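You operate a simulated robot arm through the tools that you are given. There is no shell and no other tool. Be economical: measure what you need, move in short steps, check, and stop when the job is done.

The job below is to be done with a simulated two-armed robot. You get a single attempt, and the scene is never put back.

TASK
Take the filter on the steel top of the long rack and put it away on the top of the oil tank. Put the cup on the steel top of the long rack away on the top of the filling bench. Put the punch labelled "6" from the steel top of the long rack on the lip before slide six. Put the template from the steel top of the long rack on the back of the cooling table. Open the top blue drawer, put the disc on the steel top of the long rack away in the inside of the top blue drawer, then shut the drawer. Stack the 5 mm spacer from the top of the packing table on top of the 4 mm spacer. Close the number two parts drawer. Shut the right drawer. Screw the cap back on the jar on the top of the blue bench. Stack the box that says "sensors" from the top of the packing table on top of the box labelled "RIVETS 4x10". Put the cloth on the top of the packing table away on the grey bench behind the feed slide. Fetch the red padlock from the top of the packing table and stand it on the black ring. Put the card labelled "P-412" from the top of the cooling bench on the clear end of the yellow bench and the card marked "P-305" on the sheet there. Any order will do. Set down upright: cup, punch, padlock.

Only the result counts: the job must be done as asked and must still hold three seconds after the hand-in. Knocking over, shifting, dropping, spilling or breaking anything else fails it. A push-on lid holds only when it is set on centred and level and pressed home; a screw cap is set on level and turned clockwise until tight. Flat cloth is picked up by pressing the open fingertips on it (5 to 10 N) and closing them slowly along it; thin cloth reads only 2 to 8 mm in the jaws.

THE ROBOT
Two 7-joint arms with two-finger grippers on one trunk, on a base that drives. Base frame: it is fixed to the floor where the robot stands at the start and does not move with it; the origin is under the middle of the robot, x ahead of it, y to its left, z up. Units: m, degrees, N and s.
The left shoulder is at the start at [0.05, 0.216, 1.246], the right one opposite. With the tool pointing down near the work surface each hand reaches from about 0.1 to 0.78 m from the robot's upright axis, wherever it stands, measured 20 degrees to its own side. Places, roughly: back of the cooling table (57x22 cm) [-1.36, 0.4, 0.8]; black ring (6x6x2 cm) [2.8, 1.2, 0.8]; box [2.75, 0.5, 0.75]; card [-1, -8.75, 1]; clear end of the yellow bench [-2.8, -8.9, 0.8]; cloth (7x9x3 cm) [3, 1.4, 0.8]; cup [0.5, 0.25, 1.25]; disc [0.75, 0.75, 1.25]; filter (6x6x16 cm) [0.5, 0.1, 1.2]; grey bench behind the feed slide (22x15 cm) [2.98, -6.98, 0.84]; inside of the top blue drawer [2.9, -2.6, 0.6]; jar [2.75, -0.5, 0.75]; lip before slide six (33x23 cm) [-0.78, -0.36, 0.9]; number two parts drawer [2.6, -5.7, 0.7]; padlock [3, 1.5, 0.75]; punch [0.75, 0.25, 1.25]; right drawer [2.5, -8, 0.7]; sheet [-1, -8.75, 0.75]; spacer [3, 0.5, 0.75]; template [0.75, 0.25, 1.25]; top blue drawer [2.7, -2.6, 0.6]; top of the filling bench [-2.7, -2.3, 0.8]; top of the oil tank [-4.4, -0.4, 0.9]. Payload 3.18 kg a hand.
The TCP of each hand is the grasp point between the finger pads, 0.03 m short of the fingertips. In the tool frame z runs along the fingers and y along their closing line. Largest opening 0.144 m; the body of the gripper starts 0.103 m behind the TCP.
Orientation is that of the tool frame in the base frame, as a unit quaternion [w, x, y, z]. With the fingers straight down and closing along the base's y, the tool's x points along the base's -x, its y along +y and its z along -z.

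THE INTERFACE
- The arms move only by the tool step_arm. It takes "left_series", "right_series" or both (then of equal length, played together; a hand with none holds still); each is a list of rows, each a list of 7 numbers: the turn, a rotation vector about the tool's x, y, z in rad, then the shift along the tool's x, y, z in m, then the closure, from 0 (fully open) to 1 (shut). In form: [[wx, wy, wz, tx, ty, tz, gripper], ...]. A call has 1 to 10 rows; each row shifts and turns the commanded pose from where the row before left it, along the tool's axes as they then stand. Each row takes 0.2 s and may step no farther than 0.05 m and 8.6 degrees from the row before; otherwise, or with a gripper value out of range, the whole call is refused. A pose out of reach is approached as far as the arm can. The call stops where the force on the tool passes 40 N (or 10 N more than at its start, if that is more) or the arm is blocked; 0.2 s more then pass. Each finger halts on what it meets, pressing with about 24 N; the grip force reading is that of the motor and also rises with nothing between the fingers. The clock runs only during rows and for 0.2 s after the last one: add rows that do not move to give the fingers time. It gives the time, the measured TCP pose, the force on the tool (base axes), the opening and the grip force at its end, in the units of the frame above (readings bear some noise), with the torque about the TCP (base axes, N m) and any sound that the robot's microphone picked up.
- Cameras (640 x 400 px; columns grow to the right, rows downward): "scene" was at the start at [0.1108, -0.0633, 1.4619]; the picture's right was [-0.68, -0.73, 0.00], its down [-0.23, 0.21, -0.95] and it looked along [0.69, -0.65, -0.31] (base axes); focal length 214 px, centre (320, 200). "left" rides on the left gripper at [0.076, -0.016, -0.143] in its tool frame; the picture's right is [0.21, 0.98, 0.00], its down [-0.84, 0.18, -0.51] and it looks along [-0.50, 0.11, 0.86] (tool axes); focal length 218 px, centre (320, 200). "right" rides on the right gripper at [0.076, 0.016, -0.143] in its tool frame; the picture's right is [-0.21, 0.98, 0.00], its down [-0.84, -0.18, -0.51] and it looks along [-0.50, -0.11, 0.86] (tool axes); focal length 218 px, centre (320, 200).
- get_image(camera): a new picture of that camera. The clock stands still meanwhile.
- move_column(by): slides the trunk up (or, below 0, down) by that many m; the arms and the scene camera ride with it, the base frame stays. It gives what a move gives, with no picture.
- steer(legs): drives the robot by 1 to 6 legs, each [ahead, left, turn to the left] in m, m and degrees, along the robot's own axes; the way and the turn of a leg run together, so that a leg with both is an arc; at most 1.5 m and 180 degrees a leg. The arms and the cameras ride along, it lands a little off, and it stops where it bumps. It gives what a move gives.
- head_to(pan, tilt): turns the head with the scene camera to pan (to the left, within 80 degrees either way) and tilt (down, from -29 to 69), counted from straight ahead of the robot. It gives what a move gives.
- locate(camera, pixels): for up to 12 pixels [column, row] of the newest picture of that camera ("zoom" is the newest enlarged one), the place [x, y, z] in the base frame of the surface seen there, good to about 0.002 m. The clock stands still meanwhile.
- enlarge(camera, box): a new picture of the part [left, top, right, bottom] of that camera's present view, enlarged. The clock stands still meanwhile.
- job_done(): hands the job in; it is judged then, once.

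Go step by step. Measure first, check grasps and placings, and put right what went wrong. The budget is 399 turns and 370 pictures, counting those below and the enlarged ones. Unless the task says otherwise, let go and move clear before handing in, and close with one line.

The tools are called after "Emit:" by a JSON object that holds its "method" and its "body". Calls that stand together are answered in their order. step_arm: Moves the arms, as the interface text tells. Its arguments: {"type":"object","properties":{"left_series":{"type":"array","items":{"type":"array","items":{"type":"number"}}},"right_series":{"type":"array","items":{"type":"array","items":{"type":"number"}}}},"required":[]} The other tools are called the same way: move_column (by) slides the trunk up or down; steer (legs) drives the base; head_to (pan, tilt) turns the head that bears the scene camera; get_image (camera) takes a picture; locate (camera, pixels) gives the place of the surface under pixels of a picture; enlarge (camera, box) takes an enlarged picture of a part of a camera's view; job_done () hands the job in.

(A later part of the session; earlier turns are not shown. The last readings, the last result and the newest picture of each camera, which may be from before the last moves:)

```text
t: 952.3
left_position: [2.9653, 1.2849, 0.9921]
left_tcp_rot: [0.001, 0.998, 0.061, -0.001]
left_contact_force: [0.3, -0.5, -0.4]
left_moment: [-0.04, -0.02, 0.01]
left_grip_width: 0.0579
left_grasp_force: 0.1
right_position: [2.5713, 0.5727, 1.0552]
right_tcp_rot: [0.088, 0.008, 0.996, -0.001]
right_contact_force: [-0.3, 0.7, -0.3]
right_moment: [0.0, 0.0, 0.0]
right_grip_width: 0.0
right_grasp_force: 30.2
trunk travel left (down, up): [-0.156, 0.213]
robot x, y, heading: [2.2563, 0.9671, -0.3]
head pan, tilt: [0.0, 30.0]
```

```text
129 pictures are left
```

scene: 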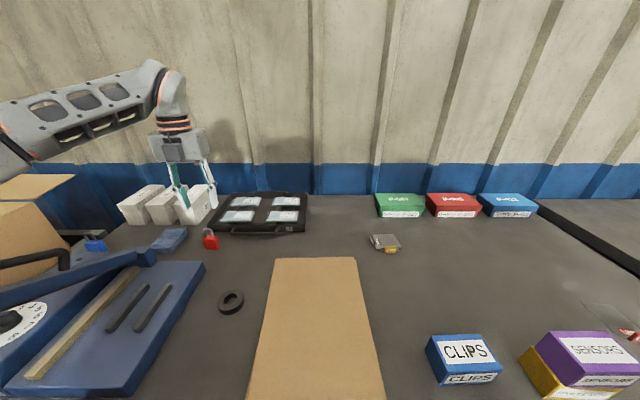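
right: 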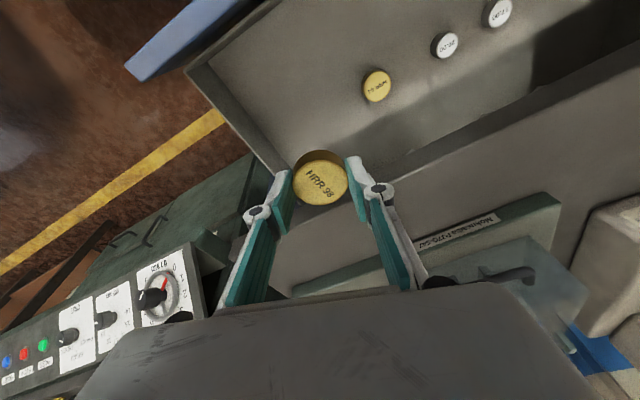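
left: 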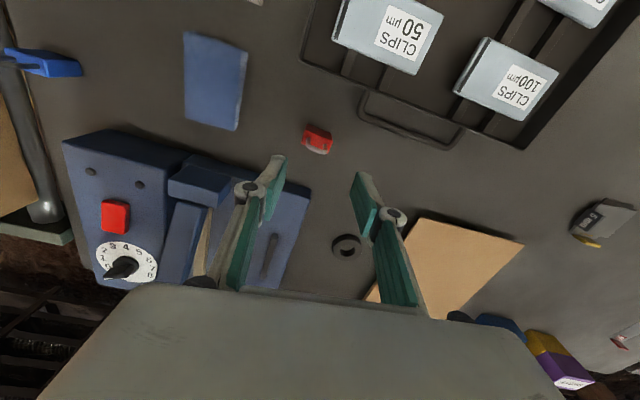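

Emit:
{"method": "enlarge", "body": {"camera": "left", "box": [270, 100, 370, 270]}}

Emit:
{"method": "locate", "body": {"camera": "left", "pixels": [[317, 133], [305, 140], [329, 145], [317, 148], [310, 128], [330, 135], [332, 246], [361, 246], [346, 236], [346, 258], [346, 245]]}}

```text
2.35 times, centred on (320, 185) of left
```

zoom: 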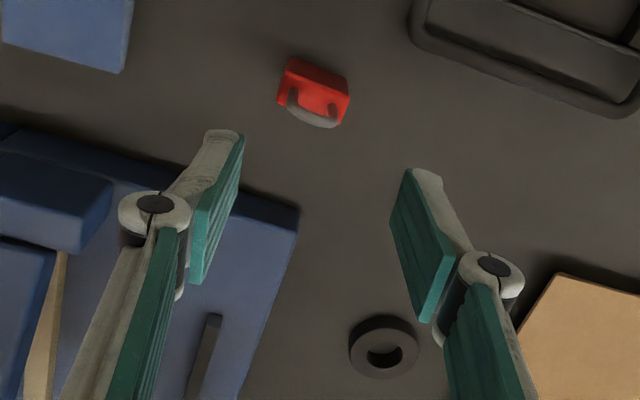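

```text
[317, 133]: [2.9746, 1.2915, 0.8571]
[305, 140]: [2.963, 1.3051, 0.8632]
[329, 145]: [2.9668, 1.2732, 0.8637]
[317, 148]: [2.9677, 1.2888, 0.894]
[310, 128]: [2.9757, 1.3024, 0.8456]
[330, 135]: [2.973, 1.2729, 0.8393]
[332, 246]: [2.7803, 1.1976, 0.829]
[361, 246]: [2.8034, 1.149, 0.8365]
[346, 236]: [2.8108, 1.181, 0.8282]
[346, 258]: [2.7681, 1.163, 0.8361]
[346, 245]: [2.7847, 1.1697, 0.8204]
```

Padlock centre (2.9665, 1.2885); ring centre (2.786, 1.170). I descend on the padlock.

Emit:
{"method": "step_arm", "body": {"left_series": [[0, 0, 0, 0, -0.0035, 0, 0.48], [0, 0, 0, 0, 0, 0.04, 0.48], [0, 0, 0, 0, 0, 0.04, 0.48], [0, 0, 0, 0, 0, 0.04, 0.48], [0, 0, 0, 0, 0, 0.008, 0.48], [0, 0, 0, 0, 0, 0, 0.48]]}}

Emit:
{"method": "enlarge", "body": {"camera": "left", "box": [220, 80, 420, 220]}}

```text
t: 953.7
left_position: [2.965, 1.2886, 0.8656]
left_tcp_rot: [0.0, 0.998, 0.061, -0.001]
left_contact_force: [0.4, 0.2, 0.1]
left_moment: [-0.02, 0.0, 0.03]
left_grip_width: 0.0747
left_grasp_force: 0.1
right_position: [2.5728, 0.5726, 1.0543]
right_tcp_rot: [0.088, 0.009, 0.996, 0.0]
right_contact_force: [0.4, -0.8, 0.5]
right_moment: [-0.02, 0.01, 0.0]
right_grip_width: 0.0002
right_grasp_force: 30.6
trunk travel left (down, up): [-0.156, 0.213]
robot x, y, heading: [2.2602, 0.9711, 0.3]
head pan, tilt: [0.0, 30.0]
```

```text
2.86 times, centred on (320, 150) of left
```

zoom: 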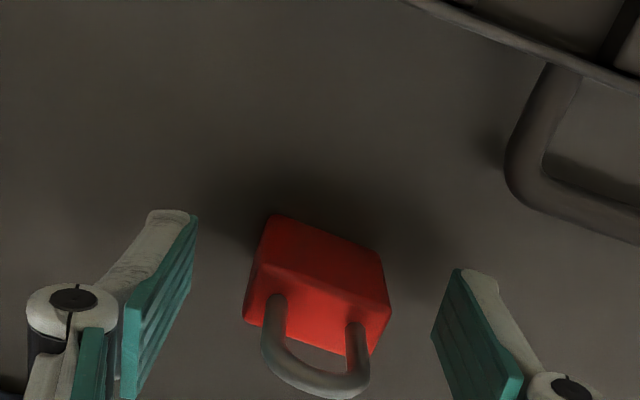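

Emit:
{"method": "step_arm", "body": {"left_series": [[0, 0, 0, 0, 0, 0, 0.6], [0, 0, 0, 0, 0, 0, 0.7], [0, 0, 0, 0, 0, 0, 0.8], [0, 0, 0, 0, 0, 0, 1], [0, 0, 0, 0, 0, 0, 1], [0, 0, 0, 0, 0, -0.03, 1], [0, 0, 0, 0, 0, -0.04, 1], [0, 0, 0, 0, 0, 0, 1]]}}

Emit:
{"method": "get_image", "body": {"camera": "left"}}

```text
t: 955.5
left_position: [2.9653, 1.2884, 0.9352]
left_tcp_rot: [0.001, 0.998, 0.061, -0.001]
left_contact_force: [-0.6, 0.2, 0.1]
left_moment: [0.02, 0.04, 0.01]
left_grip_width: 0.0393
left_grasp_force: 23.9
right_position: [2.5722, 0.5724, 1.0537]
right_tcp_rot: [0.088, 0.009, 0.996, -0.001]
right_contact_force: [0.7, -0.3, 0.0]
right_moment: [-0.03, 0.0, -0.01]
right_grip_width: 0.0002
right_grasp_force: 30.8
trunk travel left (down, up): [-0.156, 0.213]
robot x, y, heading: [2.254, 0.969, 0.0]
head pan, tilt: [0.0, 30.0]
```

```text
126 pictures are left
```

left: 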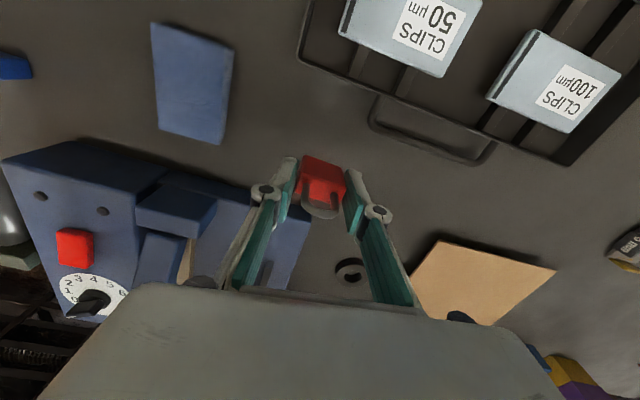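

Padlock held. I carry it over the ring.

Emit:
{"method": "steer", "body": {"legs": [[-0.18, -0.118, 0]]}}

Emit:
{"method": "enlarge", "body": {"camera": "scene", "box": [150, 180, 290, 290]}}

Emit:
{"method": "get_image", "body": {"camera": "left"}}

```text
t: 957.2
left_position: [2.7871, 1.1693, 0.9351]
left_tcp_rot: [0.001, 0.998, 0.061, -0.001]
left_contact_force: [0.6, -0.1, -0.8]
left_moment: [0.02, -0.01, 0.01]
left_grip_width: 0.0392
left_grasp_force: 23.9
right_position: [2.3929, 0.4538, 1.0553]
right_tcp_rot: [0.088, 0.01, 0.996, -0.001]
right_contact_force: [-0.1, -0.9, 0.0]
right_moment: [0.05, -0.03, 0.03]
right_grip_width: 0.0005
right_grasp_force: 30.2
trunk travel left (down, up): [-0.156, 0.213]
robot x, y, heading: [2.077, 0.8526, -0.1]
head pan, tilt: [0.0, 30.0]
```

```text
3.64 times, centred on (220, 235) of scene
```

zoom: 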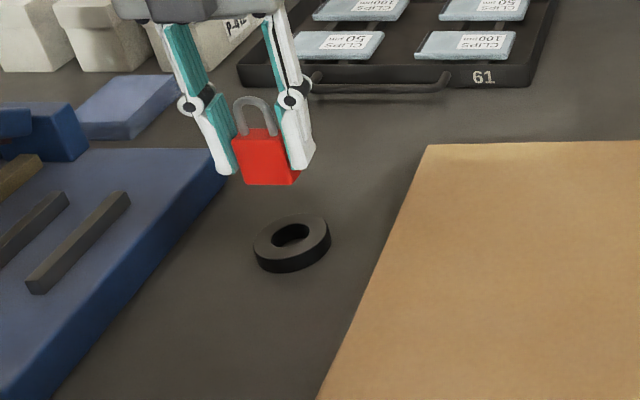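

```text
124 pictures are left
```

left: 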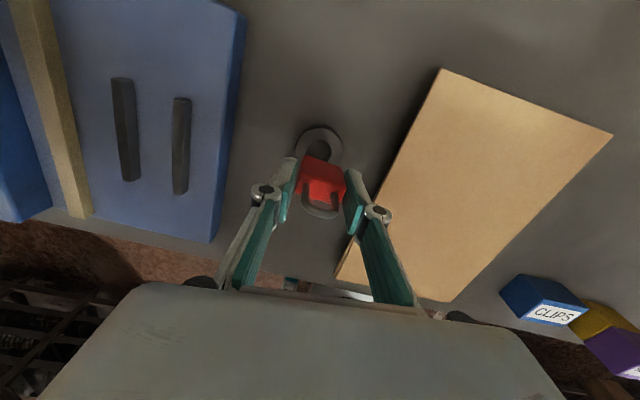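

Emit:
{"method": "locate", "body": {"camera": "zoom", "pixels": [[257, 243], [328, 232], [295, 217], [290, 256], [290, 236], [270, 228], [320, 222], [262, 160], [265, 183], [295, 183], [238, 180]]}}

```text
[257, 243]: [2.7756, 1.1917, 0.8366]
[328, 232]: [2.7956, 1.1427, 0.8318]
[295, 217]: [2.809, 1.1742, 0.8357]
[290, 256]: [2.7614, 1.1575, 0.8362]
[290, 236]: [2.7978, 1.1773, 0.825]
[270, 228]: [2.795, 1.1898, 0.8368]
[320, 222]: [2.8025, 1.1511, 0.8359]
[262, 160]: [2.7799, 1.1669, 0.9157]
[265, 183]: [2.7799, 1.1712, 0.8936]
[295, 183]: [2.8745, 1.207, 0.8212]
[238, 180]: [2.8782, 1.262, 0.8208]
```

Ring centre fits (2.7855, 1.168). I shift 3 mm back and lower the padlock onto it.

Emit:
{"method": "step_arm", "body": {"left_series": [[0, 0, 0, -0.003, 0.001, 0, 1], [0, 0, 0, 0, 0, 0.025, 1], [0, 0, 0, 0, 0, 0.02, 1], [0, 0, 0, 0, 0, 0.005, 1], [0, 0, 0, 0, 0, 0.002, 1], [0, 0, 0, 0, 0, 0, 1]]}}

Emit:
{"method": "enlarge", "body": {"camera": "scene", "box": [150, 180, 290, 290]}}

```text
t: 958.6
left_position: [2.7854, 1.167, 0.8817]
left_tcp_rot: [0.0, 0.998, 0.06, 0.0]
left_contact_force: [0.6, 0.6, -1.5]
left_moment: [-0.01, 0.0, -0.03]
left_grip_width: 0.0393
left_grasp_force: 24.5
right_position: [2.3921, 0.453, 1.0547]
right_tcp_rot: [0.088, 0.01, 0.996, -0.001]
right_contact_force: [0.2, -0.3, 0.4]
right_moment: [-0.01, 0.02, -0.01]
right_grip_width: 0.0002
right_grasp_force: 30.8
trunk travel left (down, up): [-0.156, 0.213]
robot x, y, heading: [2.079, 0.8516, -0.1]
head pan, tilt: [0.0, 30.0]
```

```text
3.64 times, centred on (220, 235) of scene
```

zoom: 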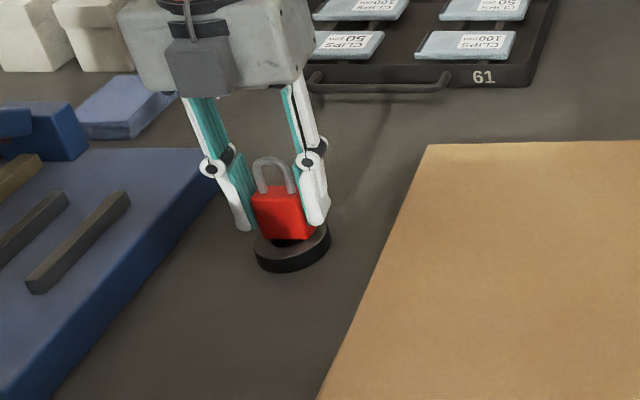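

Emit:
{"method": "step_arm", "body": {"left_series": [[0, 0, 0, 0, 0, 0.0015, 1], [0, 0, 0, 0, 0, 0.0015, 1], [0, 0, 0, 0, 0, 0, 1]]}}

```text
t: 959.4
left_position: [2.7836, 1.1673, 0.8804]
left_tcp_rot: [0.0, 0.998, 0.061, 0.0]
left_contact_force: [-0.7, 0.7, 0.6]
left_moment: [-0.01, 0.0, -0.02]
left_grip_width: 0.0391
left_grasp_force: 24.1
right_position: [2.3927, 0.4533, 1.0559]
right_tcp_rot: [0.088, 0.01, 0.996, -0.001]
right_contact_force: [0.0, -0.1, 0.1]
right_moment: [-0.01, 0.04, 0.02]
right_grip_width: 0.0002
right_grasp_force: 30.4
trunk travel left (down, up): [-0.156, 0.213]
robot x, y, heading: [2.0794, 0.8528, 0.2]
head pan, tilt: [0.0, 30.0]
```

Emit:
{"method": "step_arm", "body": {"left_series": [[0, 0, 0, 0, 0, 0.002, 1], [0, 0, 0, 0, 0, 0.001, 1], [0, 0, 0, 0, 0, 0, 1]]}}

```text
t: 960.2
left_position: [2.7855, 1.167, 0.8798]
left_tcp_rot: [0.002, 0.998, 0.06, 0.002]
left_contact_force: [0.3, 2.4, 14.6]
left_moment: [0.1, 0.02, -0.04]
left_grip_width: 0.0388
left_grasp_force: 24.4
right_position: [2.3914, 0.4524, 1.0562]
right_tcp_rot: [0.089, 0.009, 0.996, -0.001]
right_contact_force: [0.1, -0.4, 0.7]
right_moment: [-0.01, 0.02, 0.0]
right_grip_width: 0.0002
right_grasp_force: 30.9
trunk travel left (down, up): [-0.156, 0.213]
robot x, y, heading: [2.0751, 0.851, 0.1]
head pan, tilt: [0.0, 30.0]
```

Contact at 15 N. I ease 1 mm, open and rise.

Emit:
{"method": "step_arm", "body": {"left_series": [[0, 0, 0, 0, 0, -0.001, 1], [0, 0, 0, 0, 0, 0, 0.85], [0, 0, 0, 0, 0, 0, 0.65], [0, 0, 0, 0, 0, 0, 0.55], [0, 0, 0, 0, 0, 0, 0.55], [0, 0, 0, 0, 0, -0.03, 0.55], [0, 0, 0, 0, 0, -0.04, 0.55], [0, 0, 0, 0, 0, -0.04, 0.55], [0, 0, 0, 0, 0, 0, 0.55]]}}

Emit:
{"method": "enlarge", "body": {"camera": "scene", "box": [130, 160, 290, 280]}}

```text
t: 962.2
left_position: [2.7831, 1.168, 0.9877]
left_tcp_rot: [0.001, 0.998, 0.06, -0.001]
left_contact_force: [0.8, -0.1, 0.0]
left_moment: [0.0, 0.05, -0.03]
left_grip_width: 0.0647
left_grasp_force: 0.1
right_position: [2.3931, 0.454, 1.0542]
right_tcp_rot: [0.088, 0.009, 0.996, 0.0]
right_contact_force: [0.7, 0.2, 0.0]
right_moment: [-0.04, 0.01, -0.03]
right_grip_width: 0.0
right_grasp_force: 31.0
trunk travel left (down, up): [-0.156, 0.213]
robot x, y, heading: [2.0755, 0.8533, 0.1]
head pan, tilt: [0.0, 30.0]
```

```text
3.33 times, centred on (210, 220) of scene
```

zoom: 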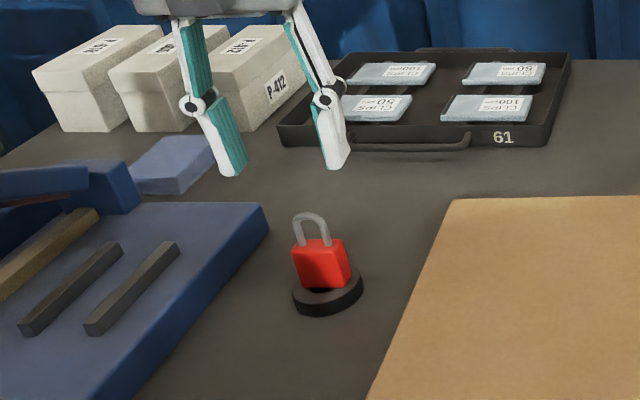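

The padlock stands on the ring. Last: the cloth. I measure it.

Emit:
{"method": "locate", "body": {"camera": "zoom", "pixels": [[131, 175], [165, 137], [212, 138], [177, 182], [190, 150], [150, 160], [170, 165], [177, 192], [215, 160], [131, 185]]}}

Emit:
{"method": "enlarge", "body": {"camera": "scene", "box": [160, 190, 210, 222]}}

```text
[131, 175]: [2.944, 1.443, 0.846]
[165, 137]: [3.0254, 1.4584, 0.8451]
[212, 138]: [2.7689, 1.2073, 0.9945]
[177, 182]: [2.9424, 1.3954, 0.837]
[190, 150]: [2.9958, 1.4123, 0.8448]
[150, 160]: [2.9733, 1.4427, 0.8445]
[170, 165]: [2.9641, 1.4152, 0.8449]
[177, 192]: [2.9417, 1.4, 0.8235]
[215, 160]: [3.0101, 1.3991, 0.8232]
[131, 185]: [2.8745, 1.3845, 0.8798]
```

```text
12.50 times, centred on (185, 206) of scene
```

zoom: 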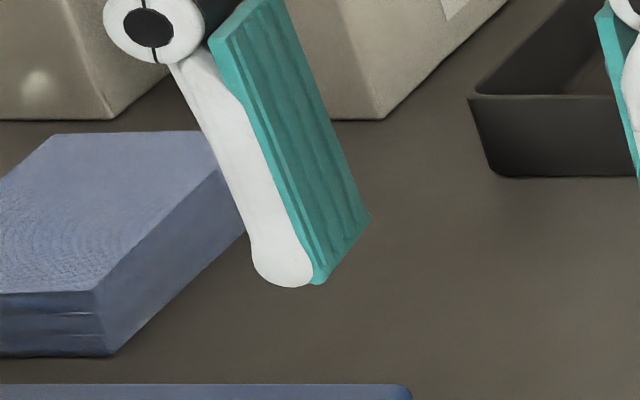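

The folded cloth is a block x 2.942–3.03, y 1.397–1.466, z 0.82–0.846. I'll grip it across its 7 cm side. I go ahead first, then left.

Emit:
{"method": "steer", "body": {"legs": [[0.2, 0, 0], [0, 0.262, 0]]}}

Emit:
{"method": "step_arm", "body": {"left_series": [[0, 0, 0, 0, 0, 0, 0.2], [0, 0, 0, 0, 0, 0, 0.15], [0, 0, 0, 0, 0, 0, 0.15]]}}

Emit:
{"method": "get_image", "body": {"camera": "left"}}

Emit:
{"method": "get_image", "body": {"camera": "scene"}}

```text
t: 966.3
left_position: [2.9825, 1.4313, 0.9877]
left_tcp_rot: [0.0, 0.998, 0.063, -0.001]
left_contact_force: [-0.4, 0.0, -0.4]
left_moment: [0.0, 0.02, 0.01]
left_grip_width: 0.0647
left_grasp_force: 0.1
right_position: [2.5924, 0.7138, 1.0551]
right_tcp_rot: [0.088, 0.009, 0.996, -0.001]
right_contact_force: [-0.4, -0.9, -0.4]
right_moment: [-0.02, 0.01, 0.0]
right_grip_width: 0.0
right_grasp_force: 30.9
trunk travel left (down, up): [-0.156, 0.213]
robot x, y, heading: [2.2762, 1.1175, -0.0]
head pan, tilt: [0.0, 30.0]
```

```text
t: 967.1
left_position: [2.9826, 1.432, 0.9887]
left_tcp_rot: [0.0, 0.998, 0.062, 0.0]
left_contact_force: [-0.4, 0.1, 0.8]
left_moment: [-0.03, 0.02, 0.02]
left_grip_width: 0.1224
left_grasp_force: 0.0
right_position: [2.5917, 0.7163, 1.0539]
right_tcp_rot: [0.088, 0.009, 0.996, -0.001]
right_contact_force: [-0.2, 0.6, -0.2]
right_moment: [-0.02, -0.01, 0.03]
right_grip_width: 0.0002
right_grasp_force: 31.0
trunk travel left (down, up): [-0.156, 0.213]
robot x, y, heading: [2.2744, 1.113, -0.2]
head pan, tilt: [0.0, 30.0]
```

```text
120 pictures are left
```

left: 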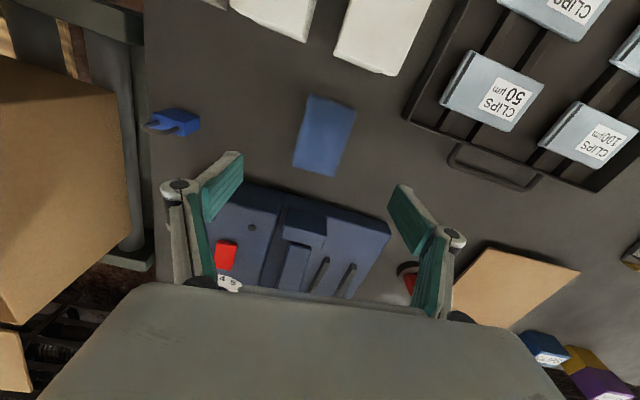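

```text
119 pictures are left
```

scene: 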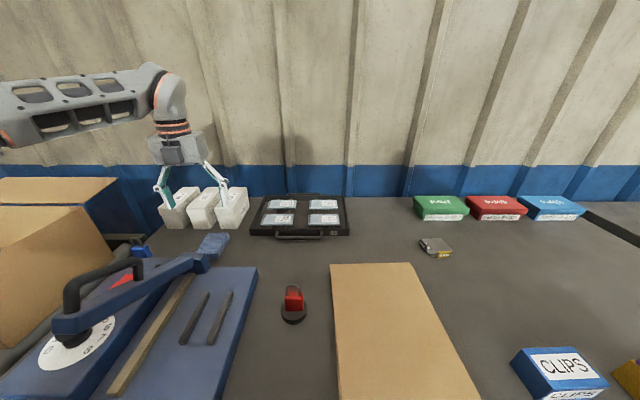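

Emit:
{"method": "locate", "body": {"camera": "left", "pixels": [[312, 98], [354, 110], [332, 174], [295, 162], [325, 135], [300, 140], [345, 150]]}}

Emit:
{"method": "locate", "body": {"camera": "scene", "pixels": [[190, 258], [205, 265], [200, 250], [150, 275], [212, 262]]}}

```text
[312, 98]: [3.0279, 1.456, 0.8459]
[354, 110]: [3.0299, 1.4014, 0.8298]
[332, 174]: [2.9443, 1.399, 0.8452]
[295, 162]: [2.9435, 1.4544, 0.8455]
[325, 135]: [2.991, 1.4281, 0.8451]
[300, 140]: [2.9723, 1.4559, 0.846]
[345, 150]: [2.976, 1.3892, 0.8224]
```

```text
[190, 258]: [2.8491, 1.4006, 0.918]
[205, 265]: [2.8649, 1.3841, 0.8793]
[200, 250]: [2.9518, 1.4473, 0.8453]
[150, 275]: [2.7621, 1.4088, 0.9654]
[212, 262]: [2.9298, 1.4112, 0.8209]
```

Cloth centre (2.9865, 1.4275), 5.7 cm wide. I centre, descend to 3 mm above the table, and close slowly.

Emit:
{"method": "step_arm", "body": {"left_series": [[0, 0, 0, 0, 0.0045, 0, 0.3], [0, 0, 0, 0, 0, 0.04, 0.35], [0, 0, 0, 0, 0, 0.04, 0.35], [0, 0, 0, 0, 0, 0.04, 0.35], [0, 0, 0, 0, 0, 0.012, 0.35], [0, 0, 0, 0, 0, 0, 0.35]]}}

Emit:
{"method": "step_arm", "body": {"left_series": [[0, 0, 0, 0, 0, 0.002, 0.45], [0, 0, 0, 0, 0, 0, 0.55], [0, 0, 0, 0, 0, 0, 0.65], [0, 0, 0, 0, 0, 0, 0.75], [0, 0, 0, 0, 0, 0, 0.85], [0, 0, 0, 0, 0, 0, 1], [0, 0, 0, 0, 0, 0, 1]]}}

Emit:
{"method": "get_image", "body": {"camera": "left"}}

```text
t: 968.5
left_position: [2.9823, 1.4271, 0.8552]
left_tcp_rot: [-0.001, 0.998, 0.061, 0.0]
left_contact_force: [-0.8, -0.1, -0.1]
left_moment: [0.0, 0.02, 0.0]
left_grip_width: 0.0937
left_grasp_force: 0.0
right_position: [2.5925, 0.7149, 1.0546]
right_tcp_rot: [0.087, 0.009, 0.996, -0.001]
right_contact_force: [0.3, -0.3, -0.3]
right_moment: [-0.04, 0.02, -0.01]
right_grip_width: 0.0001
right_grasp_force: 31.0
trunk travel left (down, up): [-0.156, 0.213]
robot x, y, heading: [2.2761, 1.1101, 0.1]
head pan, tilt: [0.0, 30.0]
```

```text
t: 970.1
left_position: [2.982, 1.4273, 0.8528]
left_tcp_rot: [0.0, 0.998, 0.061, -0.001]
left_contact_force: [-0.2, 0.4, 0.0]
left_moment: [-0.05, -0.02, -0.02]
left_grip_width: 0.0625
left_grasp_force: 23.8
right_position: [2.5926, 0.7155, 1.055]
right_tcp_rot: [0.088, 0.009, 0.996, -0.001]
right_contact_force: [0.4, -0.3, -0.8]
right_moment: [-0.03, 0.0, 0.0]
right_grip_width: 0.0
right_grasp_force: 30.5
trunk travel left (down, up): [-0.156, 0.213]
robot x, y, heading: [2.2757, 1.1154, 0.1]
head pan, tilt: [0.0, 30.0]
```

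```text
118 pictures are left
```

left: 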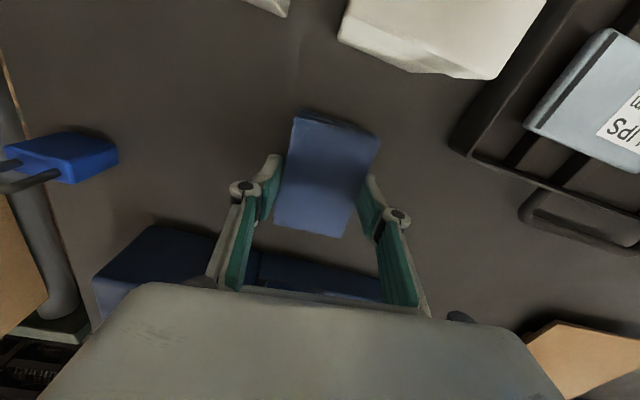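

The block is gripped at 62 mm. I lift and check.

Emit:
{"method": "step_arm", "body": {"left_series": [[0, 0, 0, 0, 0, -0.015, 1], [0, 0, 0, 0, 0, -0.03, 1], [0, 0, 0, 0, 0, -0.04, 1], [0, 0, 0, 0, 0, -0.04, 1], [0, 0, 0, 0, 0, 0, 1]]}}

Emit:
{"method": "get_image", "body": {"camera": "left"}}

Emit:
{"method": "get_image", "body": {"camera": "scene"}}

```text
t: 971.3
left_position: [2.9833, 1.4273, 0.9794]
left_tcp_rot: [0.0, 0.998, 0.062, -0.002]
left_contact_force: [-0.4, 0.8, 0.4]
left_moment: [-0.01, 0.0, -0.01]
left_grip_width: 0.0626
left_grasp_force: 23.9
right_position: [2.5921, 0.7159, 1.0544]
right_tcp_rot: [0.088, 0.008, 0.996, -0.001]
right_contact_force: [-0.3, 0.7, 0.1]
right_moment: [-0.02, 0.04, 0.04]
right_grip_width: 0.0
right_grasp_force: 30.7
trunk travel left (down, up): [-0.156, 0.213]
robot x, y, heading: [2.2744, 1.1122, 0.1]
head pan, tilt: [0.0, 30.0]
```

```text
117 pictures are left
```

left: 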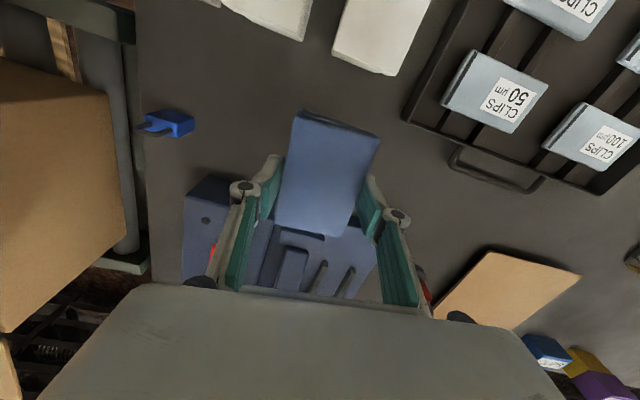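

```text
116 pictures are left
```

scene: 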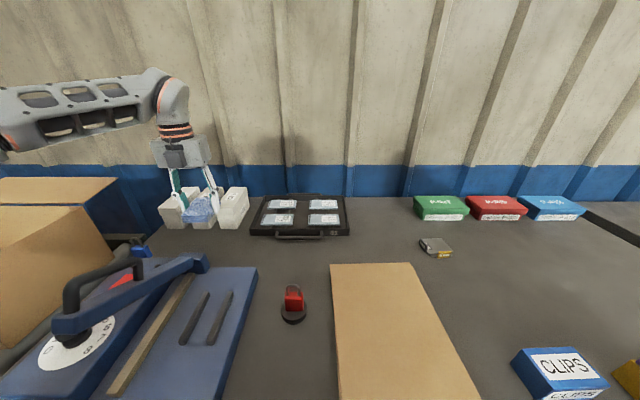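

Cloth is held. To avoid the lever I move right first, then back out over the folder, and turn south with a raised trunk.

Emit:
{"method": "steer", "body": {"legs": [[0, -0.38, 0], [-0.6, 0, 0]]}}

Emit:
{"method": "get_image", "body": {"camera": "scene"}}

```text
t: 978.2
left_position: [2.3826, 1.0482, 0.9796]
left_tcp_rot: [0.0, 0.998, 0.063, 0.0]
left_contact_force: [0.2, -0.2, 0.0]
left_moment: [-0.02, -0.06, -0.02]
left_grip_width: 0.0609
left_grasp_force: 23.6
right_position: [1.9942, 0.3343, 1.0548]
right_tcp_rot: [0.088, 0.008, 0.996, -0.001]
right_contact_force: [-0.4, 0.6, -0.4]
right_moment: [-0.02, -0.01, 0.02]
right_grip_width: 0.0
right_grasp_force: 30.7
trunk travel left (down, up): [-0.156, 0.213]
robot x, y, heading: [1.6772, 0.731, 0.5]
head pan, tilt: [0.0, 30.0]
```

```text
115 pictures are left
```

scene: 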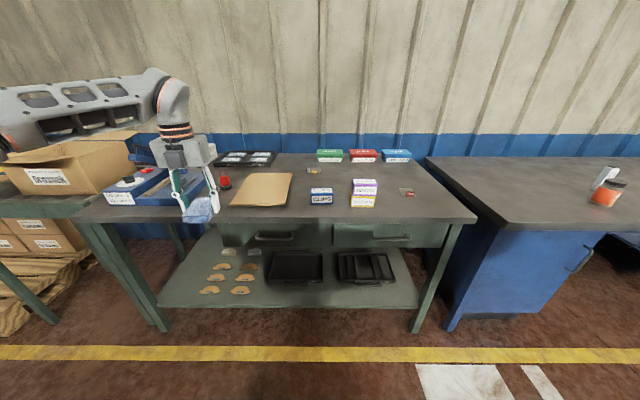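

I drive south along the corridor to the grey bench.

Emit:
{"method": "steer", "body": {"legs": [[-0.2, 0, -0.5], [0, -1.5, 0], [0, -1.5, 0], [0, -1.5, 0], [0, -1.5, 0], [0, -1.5, 0]]}}

Emit:
{"method": "get_image", "body": {"camera": "scene"}}

```text
t: 1043.9
left_position: [2.1745, -6.4225, 0.9773]
left_tcp_rot: [0.0, 0.998, 0.059, -0.001]
left_contact_force: [0.1, 0.8, -0.4]
left_moment: [0.0, -0.01, 0.01]
left_grip_width: 0.0601
left_grasp_force: 23.8
right_position: [1.7816, -7.1335, 1.0535]
right_tcp_rot: [0.088, 0.011, 0.996, -0.001]
right_contact_force: [-0.1, -0.8, -0.1]
right_moment: [0.02, 0.0, 0.01]
right_grip_width: 0.0
right_grasp_force: 30.7
trunk travel left (down, up): [-0.156, 0.213]
robot x, y, heading: [1.4668, -6.7373, -0.3]
head pan, tilt: [0.0, 30.0]
```

```text
114 pictures are left
```

scene: 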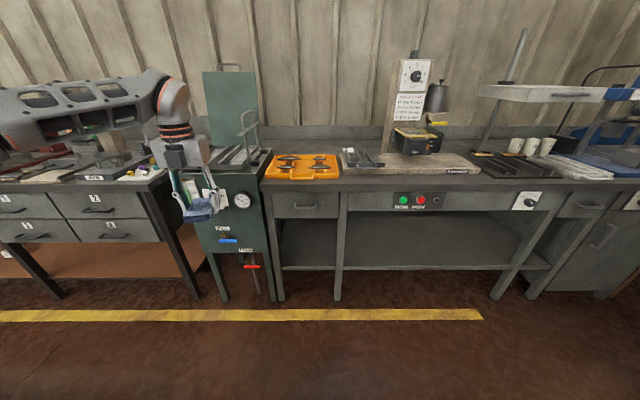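

Emit:
{"method": "enlarge", "body": {"camera": "scene", "box": [260, 110, 460, 200]}}

Emit:
{"method": "locate", "body": {"camera": "zoom", "pixels": [[310, 120], [350, 130], [320, 150], [380, 150], [300, 170], [260, 140], [420, 120], [180, 130], [400, 190], [330, 190]]}}

```text
3.20 times, centred on (360, 155) of scene
```

zoom: 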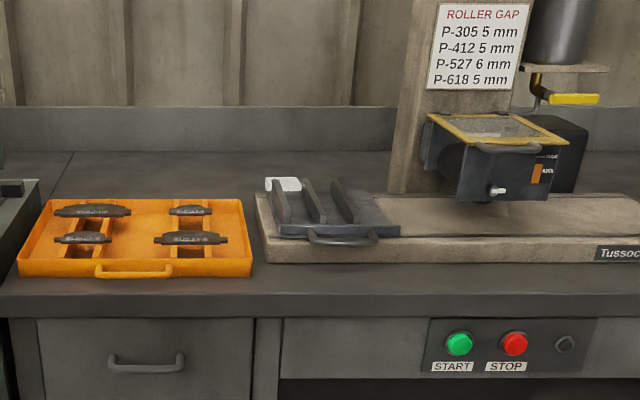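

```text
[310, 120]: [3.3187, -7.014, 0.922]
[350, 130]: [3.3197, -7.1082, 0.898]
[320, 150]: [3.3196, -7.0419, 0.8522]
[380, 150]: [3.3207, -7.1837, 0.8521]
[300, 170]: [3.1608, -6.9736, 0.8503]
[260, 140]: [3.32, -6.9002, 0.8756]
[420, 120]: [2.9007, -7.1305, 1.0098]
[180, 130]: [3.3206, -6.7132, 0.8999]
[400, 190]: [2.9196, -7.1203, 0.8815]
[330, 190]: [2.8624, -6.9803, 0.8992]
```

Emit:
{"method": "locate", "body": {"camera": "scene", "pixels": [[420, 262], [300, 265], [420, 240], [340, 290], [275, 290], [500, 290]]}}

Emit:
{"method": "locate", "body": {"camera": "zoom", "pixels": [[390, 192], [280, 180], [290, 195], [420, 200], [350, 180], [405, 150], [430, 170]]}}

```text
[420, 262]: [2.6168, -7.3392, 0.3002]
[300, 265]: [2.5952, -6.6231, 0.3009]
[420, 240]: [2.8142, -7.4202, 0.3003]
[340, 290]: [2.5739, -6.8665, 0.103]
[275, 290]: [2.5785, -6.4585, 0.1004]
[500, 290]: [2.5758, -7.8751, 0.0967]
```

```text
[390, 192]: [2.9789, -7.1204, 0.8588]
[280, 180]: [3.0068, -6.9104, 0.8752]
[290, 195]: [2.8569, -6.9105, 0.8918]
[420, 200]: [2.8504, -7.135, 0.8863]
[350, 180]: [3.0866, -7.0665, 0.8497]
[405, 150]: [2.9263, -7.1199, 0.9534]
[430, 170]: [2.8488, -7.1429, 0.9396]
```

I approach with the cloth high and look at the spot with the wrist camera.

Emit:
{"method": "steer", "body": {"legs": [[0, -0.54, 0.3], [0.6, 0, 0]]}}

Emit:
{"method": "get_image", "body": {"camera": "left"}}

Emit:
{"method": "get_image", "body": {"camera": "scene"}}

```text
t: 1052.2
left_position: [2.7797, -6.9641, 0.9801]
left_tcp_rot: [0.0, 0.998, 0.056, -0.001]
left_contact_force: [-0.3, 0.5, -1.3]
left_moment: [0.0, 0.02, -0.02]
left_grip_width: 0.06
left_grasp_force: 23.6
right_position: [2.3834, -7.6745, 1.0553]
right_tcp_rot: [0.088, 0.013, 0.996, -0.001]
right_contact_force: [0.0, -1.0, 1.5]
right_moment: [0.0, 0.04, -0.02]
right_grip_width: 0.0003
right_grasp_force: 30.6
trunk travel left (down, up): [-0.156, 0.213]
robot x, y, heading: [2.0684, -7.2731, -0.4]
head pan, tilt: [0.0, 30.0]
```

```text
112 pictures are left
```

left: 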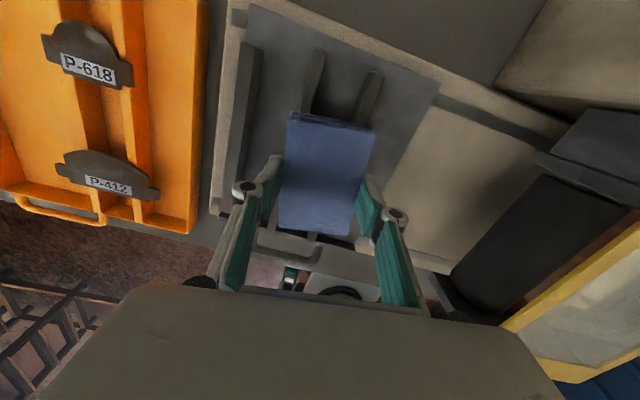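

```text
111 pictures are left
```

scene: 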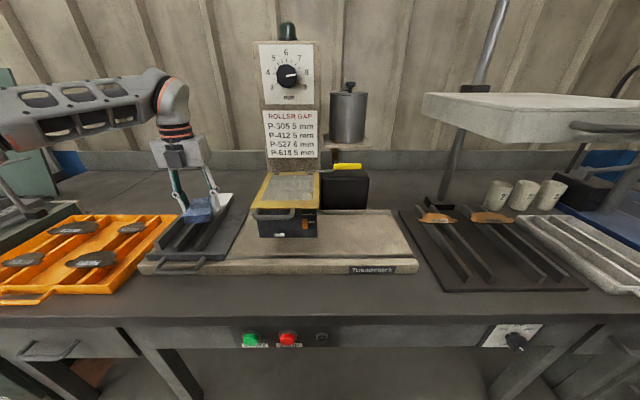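

Emit:
{"method": "locate", "body": {"camera": "left", "pixels": [[450, 20], [400, 15], [350, 10], [300, 5], [400, 60], [330, 30], [480, 75], [440, 62], [260, 8], [520, 60], [215, 20]]}}

Emit:
{"method": "locate", "body": {"camera": "scene", "pixels": [[205, 195], [230, 195], [185, 190], [225, 185], [240, 180], [215, 178], [160, 190], [140, 200]]}}

```text
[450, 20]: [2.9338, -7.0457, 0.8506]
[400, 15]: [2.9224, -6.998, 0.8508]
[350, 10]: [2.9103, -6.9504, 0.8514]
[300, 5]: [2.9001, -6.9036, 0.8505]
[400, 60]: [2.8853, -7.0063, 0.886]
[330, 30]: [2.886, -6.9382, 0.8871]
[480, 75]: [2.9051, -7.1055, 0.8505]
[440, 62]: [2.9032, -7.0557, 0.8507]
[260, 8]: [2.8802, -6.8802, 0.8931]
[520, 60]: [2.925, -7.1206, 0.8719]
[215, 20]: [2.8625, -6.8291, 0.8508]
```

```text
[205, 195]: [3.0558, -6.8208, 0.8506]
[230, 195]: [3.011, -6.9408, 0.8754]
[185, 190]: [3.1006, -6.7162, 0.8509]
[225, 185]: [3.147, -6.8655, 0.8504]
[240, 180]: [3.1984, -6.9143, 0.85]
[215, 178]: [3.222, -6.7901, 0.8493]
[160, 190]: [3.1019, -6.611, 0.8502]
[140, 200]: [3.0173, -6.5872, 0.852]
```

Emit:
{"method": "enlarge", "body": {"camera": "scene", "box": [160, 165, 270, 245]}}

Emit:
{"method": "locate", "body": {"camera": "zoom", "pixels": [[340, 165], [380, 165], [395, 180], [360, 195], [400, 160], [330, 150], [420, 160], [370, 150]]}}

```text
5.00 times, centred on (215, 205) of scene
```

zoom: 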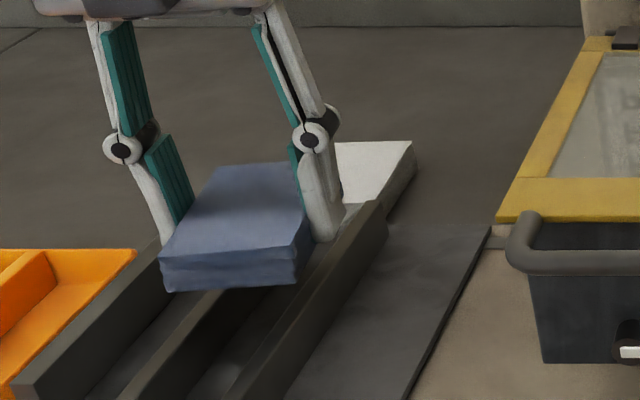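

```text
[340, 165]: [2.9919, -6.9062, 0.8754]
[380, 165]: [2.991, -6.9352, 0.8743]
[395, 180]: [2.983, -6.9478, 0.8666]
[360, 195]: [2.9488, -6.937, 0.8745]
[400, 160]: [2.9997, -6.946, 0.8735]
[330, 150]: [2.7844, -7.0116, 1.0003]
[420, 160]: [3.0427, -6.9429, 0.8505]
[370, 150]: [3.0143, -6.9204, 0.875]
```

A white folded block already lies there at y −6.88…−6.95. I aim for the free part, (2.965, −7.012), between it and the post.

Emit:
{"method": "steer", "body": {"legs": [[0, -0.047, 0.4], [0.12, 0, 0]]}}

Emit:
{"method": "get_image", "body": {"camera": "scene"}}

Emit:
{"method": "get_image", "body": {"camera": "left"}}

```text
t: 1054.1
left_position: [2.8982, -7.0067, 0.9794]
left_tcp_rot: [0.0, 0.998, 0.061, -0.001]
left_contact_force: [0.2, -0.9, -1.9]
left_moment: [0.04, 0.02, -0.02]
left_grip_width: 0.0599
left_grasp_force: 23.9
right_position: [2.5076, -7.7188, 1.0543]
right_tcp_rot: [0.089, 0.009, 0.996, 0.0]
right_contact_force: [-0.1, 0.8, -0.4]
right_moment: [0.02, 0.03, 0.02]
right_grip_width: 0.0
right_grasp_force: 30.7
trunk travel left (down, up): [-0.156, 0.213]
robot x, y, heading: [2.1924, -7.3208, 0.0]
head pan, tilt: [0.0, 30.0]
```

```text
109 pictures are left
```

scene: 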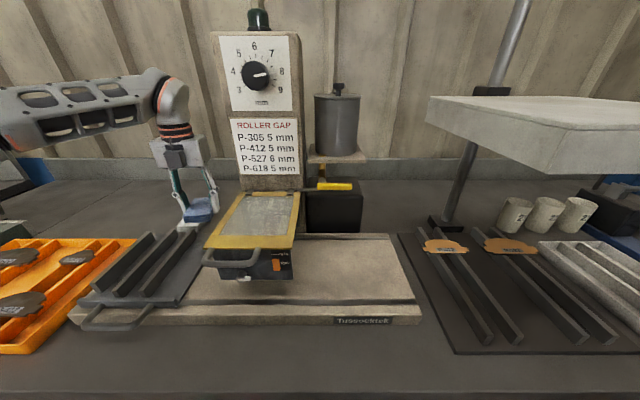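

```text
108 pictures are left
```

left: 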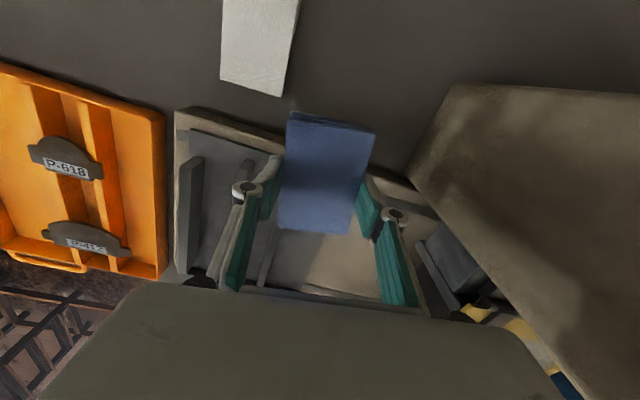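

Emit:
{"method": "locate", "body": {"camera": "left", "pixels": [[412, 172], [450, 90], [430, 130], [285, 90], [298, 10], [222, 80], [340, 95], [300, 108], [372, 128], [400, 120], [360, 60]]}}

```text
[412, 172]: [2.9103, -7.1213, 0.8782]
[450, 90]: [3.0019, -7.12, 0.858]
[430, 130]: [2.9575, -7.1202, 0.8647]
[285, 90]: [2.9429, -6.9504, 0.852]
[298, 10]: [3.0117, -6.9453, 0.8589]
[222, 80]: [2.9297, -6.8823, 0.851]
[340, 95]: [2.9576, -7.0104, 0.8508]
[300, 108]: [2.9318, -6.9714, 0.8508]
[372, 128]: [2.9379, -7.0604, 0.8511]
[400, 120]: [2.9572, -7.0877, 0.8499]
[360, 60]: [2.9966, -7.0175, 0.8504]
```

Emit:
{"method": "steer", "body": {"legs": [[0, -0.013, 0], [0.062, 0, 0]]}}

Emit:
{"method": "get_image", "body": {"camera": "left"}}

```text
t: 1055.6
left_position: [2.9537, -7.0182, 0.9773]
left_tcp_rot: [0.0, 0.998, 0.061, -0.002]
left_contact_force: [-0.9, -0.1, -0.2]
left_moment: [0.02, -0.02, 0.02]
left_grip_width: 0.0601
left_grasp_force: 23.6
right_position: [2.5584, -7.7306, 1.0549]
right_tcp_rot: [0.083, 0.012, 0.996, -0.002]
right_contact_force: [-1.2, 0.5, 0.9]
right_moment: [-0.01, 0.01, -0.02]
right_grip_width: 0.0
right_grasp_force: 30.9
trunk travel left (down, up): [-0.156, 0.213]
robot x, y, heading: [2.2434, -7.33, -0.1]
head pan, tilt: [0.0, 30.0]
stopped in leg 2: the force on the tool passed its limit at 102 N (the readings are from after the stop); the commanded pose is now the measured one
```

```text
107 pictures are left
```

left: 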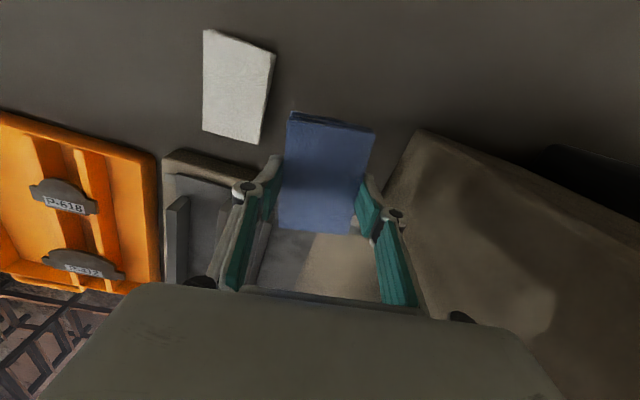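

The right hand touched the white platform on the right. I back 2 cm, draw the right hand in, and check the platform.

Emit:
{"method": "steer", "body": {"legs": [[-0.02, 0, 0]]}}

Emit:
{"method": "head_to", "body": {"pan": -45, "tilt": 20}}

Emit:
{"method": "get_image", "body": {"camera": "scene"}}

```text
t: 1056.4
left_position: [2.9342, -7.0193, 0.9784]
left_tcp_rot: [0.0, 0.998, 0.062, -0.002]
left_contact_force: [-1.1, -0.2, 0.1]
left_moment: [0.01, -0.02, -0.04]
left_grip_width: 0.0601
left_grasp_force: 24.1
right_position: [2.5389, -7.7298, 1.0547]
right_tcp_rot: [0.083, 0.012, 0.997, -0.001]
right_contact_force: [-1.3, -0.5, 0.6]
right_moment: [-0.02, 0.0, -0.01]
right_grip_width: 0.0001
right_grasp_force: 30.9
trunk travel left (down, up): [-0.156, 0.213]
robot x, y, heading: [2.2275, -7.3356, 0.0]
head pan, tilt: [0.0, 30.0]
```

```text
t: 1057.5
left_position: [2.9357, -7.0184, 0.9769]
left_tcp_rot: [0.0, 0.998, 0.061, -0.002]
left_contact_force: [0.2, 0.1, -0.1]
left_moment: [-0.02, 0.02, 0.02]
left_grip_width: 0.0598
left_grasp_force: 23.7
right_position: [2.5387, -7.73, 1.0555]
right_tcp_rot: [0.084, 0.011, 0.996, 0.0]
right_contact_force: [-0.4, 0.0, -0.1]
right_moment: [-0.02, -0.02, 0.02]
right_grip_width: 0.0
right_grasp_force: 30.9
trunk travel left (down, up): [-0.156, 0.213]
robot x, y, heading: [2.2281, -7.3344, 0.0]
head pan, tilt: [-45.0, 20.0]
```

```text
106 pictures are left
```

scene: 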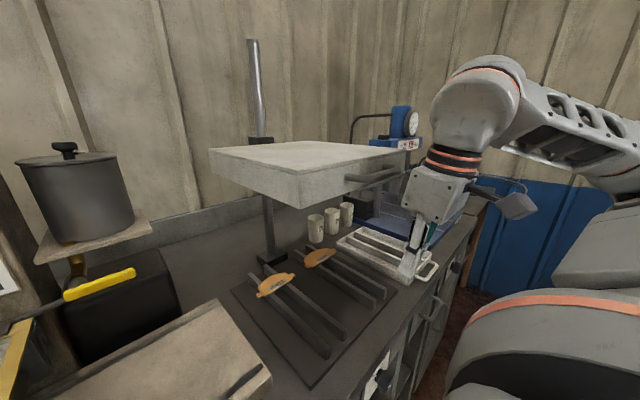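

Emit:
{"method": "step_arm", "body": {"right_series": [[0, 0, 0, 0.03, 0.03, 0, 1], [0, 0, 0, 0.03, 0.03, 0, 1], [0, 0, 0, 0.03, 0.03, 0, 1], [0, 0, 0, 0.03, 0.03, 0, 1], [0, 0, 0, 0.02, 0.02, 0, 1]]}}

Emit:
{"method": "locate", "body": {"camera": "scene", "pixels": [[370, 178], [400, 165], [350, 185], [300, 190], [230, 170], [390, 172]]}}

```text
t: 1058.6
left_position: [2.9337, -7.02, 0.9782]
left_tcp_rot: [0.0, 0.998, 0.061, -0.001]
left_contact_force: [-0.5, -0.6, 0.5]
left_moment: [0.02, 0.0, 0.03]
left_grip_width: 0.0598
left_grasp_force: 23.5
right_position: [2.4494, -7.6107, 1.0972]
right_tcp_rot: [0.097, 0.007, 0.995, -0.003]
right_contact_force: [1.0, -1.1, 0.7]
right_moment: [0.04, 0.0, 0.03]
right_grip_width: 0.0002
right_grasp_force: 30.5
right hand out of reach, approached as far as the arm can: row 1, 2, 3, 4, 5
trunk travel left (down, up): [-0.156, 0.213]
robot x, y, heading: [2.2267, -7.3349, 0.1]
head pan, tilt: [-45.0, 20.0]
stopped in row 5 (right hand): the force on the tool passed its limit at 62 N (the readings are from after the stop); the commanded pose is now the measured one
```

```text
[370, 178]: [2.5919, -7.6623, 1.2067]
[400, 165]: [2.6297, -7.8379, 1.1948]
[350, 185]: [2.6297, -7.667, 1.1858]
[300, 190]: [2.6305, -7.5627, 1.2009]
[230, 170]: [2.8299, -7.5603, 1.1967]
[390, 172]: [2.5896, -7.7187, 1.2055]
```

The right hand is clear now (x 2.45). I advance 2.8 cm and lower the cloth.

Emit:
{"method": "steer", "body": {"legs": [[0.028, 0, 0]]}}

Emit:
{"method": "step_arm", "body": {"left_series": [[0, 0, 0, 0, 0, 0.03, 1], [0, 0, 0, 0, 0, 0.03, 1], [0, 0, 0, 0, 0, 0.02, 1], [0, 0, 0, 0, 0, 0, 1]]}}

Emit:
{"method": "get_image", "body": {"camera": "left"}}

```text
t: 1059.4
left_position: [2.9626, -7.0189, 0.9778]
left_tcp_rot: [0.0, 0.998, 0.061, -0.002]
left_contact_force: [-0.3, 0.2, -1.2]
left_moment: [0.02, 0.03, -0.01]
left_grip_width: 0.0601
left_grasp_force: 24.0
right_position: [2.4774, -7.6105, 1.0971]
right_tcp_rot: [0.097, 0.008, 0.995, -0.004]
right_contact_force: [0.3, 0.2, 0.3]
right_moment: [0.03, 0.0, -0.01]
right_grip_width: 0.0001
right_grasp_force: 30.4
trunk travel left (down, up): [-0.156, 0.213]
robot x, y, heading: [2.2554, -7.3344, 0.1]
head pan, tilt: [-45.0, 20.0]
```

```text
t: 1060.4
left_position: [2.9614, -7.0183, 0.8979]
left_tcp_rot: [0.0, 0.998, 0.062, -0.002]
left_contact_force: [0.3, -0.2, -0.5]
left_moment: [0.02, -0.03, 0.02]
left_grip_width: 0.0601
left_grasp_force: 23.6
right_position: [2.4759, -7.61, 1.095]
right_tcp_rot: [0.097, 0.009, 0.995, -0.004]
right_contact_force: [0.0, 0.5, -0.2]
right_moment: [0.03, 0.0, 0.03]
right_grip_width: 0.0001
right_grasp_force: 31.0
trunk travel left (down, up): [-0.156, 0.213]
robot x, y, heading: [2.2543, -7.3358, 0.1]
head pan, tilt: [-45.0, 20.0]
```

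```text
105 pictures are left
```

left: 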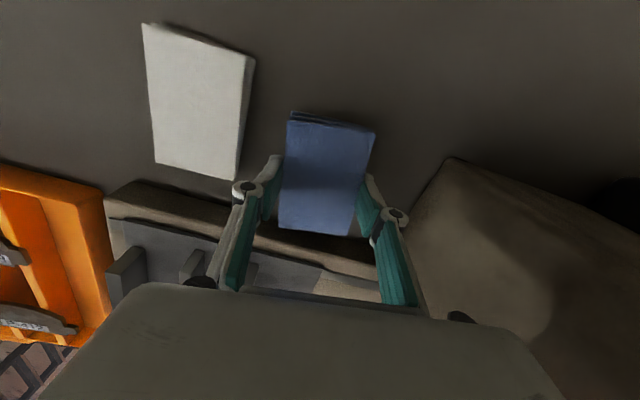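

Emit:
{"method": "step_arm", "body": {"left_series": [[0, 0, 0, 0, 0, 0.01, 1], [0, 0, 0, 0, 0, 0.004, 1], [0, 0, 0, 0, 0, 0.002, 1], [0, 0, 0, 0, 0, 0, 1]]}}

```text
t: 1061.4
left_position: [2.9621, -7.0184, 0.8857]
left_tcp_rot: [0.0, 0.998, 0.062, 0.001]
left_contact_force: [2.0, 1.9, 9.0]
left_moment: [0.03, 0.05, 0.01]
left_grip_width: 0.06
left_grasp_force: 23.8
right_position: [2.4745, -7.6094, 1.0962]
right_tcp_rot: [0.097, 0.008, 0.995, -0.003]
right_contact_force: [0.7, 0.7, 0.2]
right_moment: [-0.01, -0.03, 0.0]
right_grip_width: 0.0
right_grasp_force: 30.8
trunk travel left (down, up): [-0.156, 0.213]
robot x, y, heading: [2.2548, -7.3339, 0.0]
head pan, tilt: [-45.0, 20.0]
```

It touches the bench (9 N). I open modestly and rise.

Emit:
{"method": "step_arm", "body": {"left_series": [[0, 0, 0, 0, 0, 0, 0.75], [0, 0, 0, 0, 0, 0, 0.5], [0, 0, 0, 0, 0, 0, 0.42], [0, 0, 0, 0, 0, 0, 0.42], [0, 0, 0, 0, 0, -0.03, 0.42], [0, 0, 0, 0, 0, -0.04, 0.42], [0, 0, 0, 0, 0, -0.04, 0.42], [0, 0, 0, 0, 0, 0, 0.42]]}}

Emit:
{"method": "get_image", "body": {"camera": "left"}}

Emit:
{"method": "head_to", "body": {"pan": 5, "tilt": 25}}

Emit:
{"method": "get_image", "body": {"camera": "scene"}}

```text
t: 1063.2
left_position: [2.9621, -7.0179, 0.9914]
left_tcp_rot: [0.0, 0.998, 0.062, -0.003]
left_contact_force: [0.7, 1.0, 0.5]
left_moment: [-0.03, -0.01, -0.02]
left_grip_width: 0.0836
left_grasp_force: 0.0
right_position: [2.4761, -7.6097, 1.096]
right_tcp_rot: [0.096, 0.008, 0.995, -0.003]
right_contact_force: [-0.3, 0.0, 0.6]
right_moment: [-0.05, -0.01, 0.0]
right_grip_width: 0.0001
right_grasp_force: 30.5
trunk travel left (down, up): [-0.156, 0.213]
robot x, y, heading: [2.2562, -7.3321, 0.3]
head pan, tilt: [-45.0, 20.0]
```

```text
104 pictures are left
```

left: 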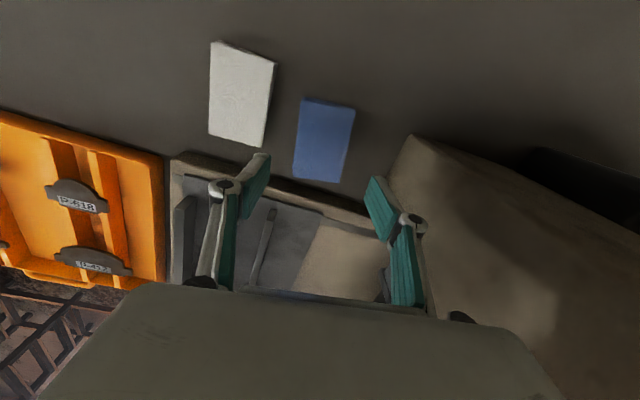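

```text
t: 1064.4
left_position: [2.9627, -7.0176, 0.9919]
left_tcp_rot: [0.0, 0.998, 0.062, -0.002]
left_contact_force: [-0.2, 0.9, 1.0]
left_moment: [0.03, -0.02, 0.02]
left_grip_width: 0.0837
left_grasp_force: 0.0
right_position: [2.477, -7.6106, 1.0967]
right_tcp_rot: [0.096, 0.008, 0.995, -0.004]
right_contact_force: [-0.6, -0.1, -0.5]
right_moment: [-0.01, 0.0, 0.04]
right_grip_width: 0.0
right_grasp_force: 30.9
trunk travel left (down, up): [-0.156, 0.213]
robot x, y, heading: [2.2533, -7.3336, 0.1]
head pan, tilt: [5.0, 25.0]
```

```text
103 pictures are left
```

scene: 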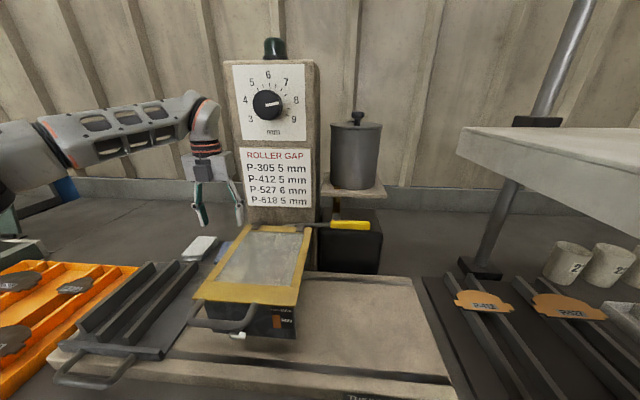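

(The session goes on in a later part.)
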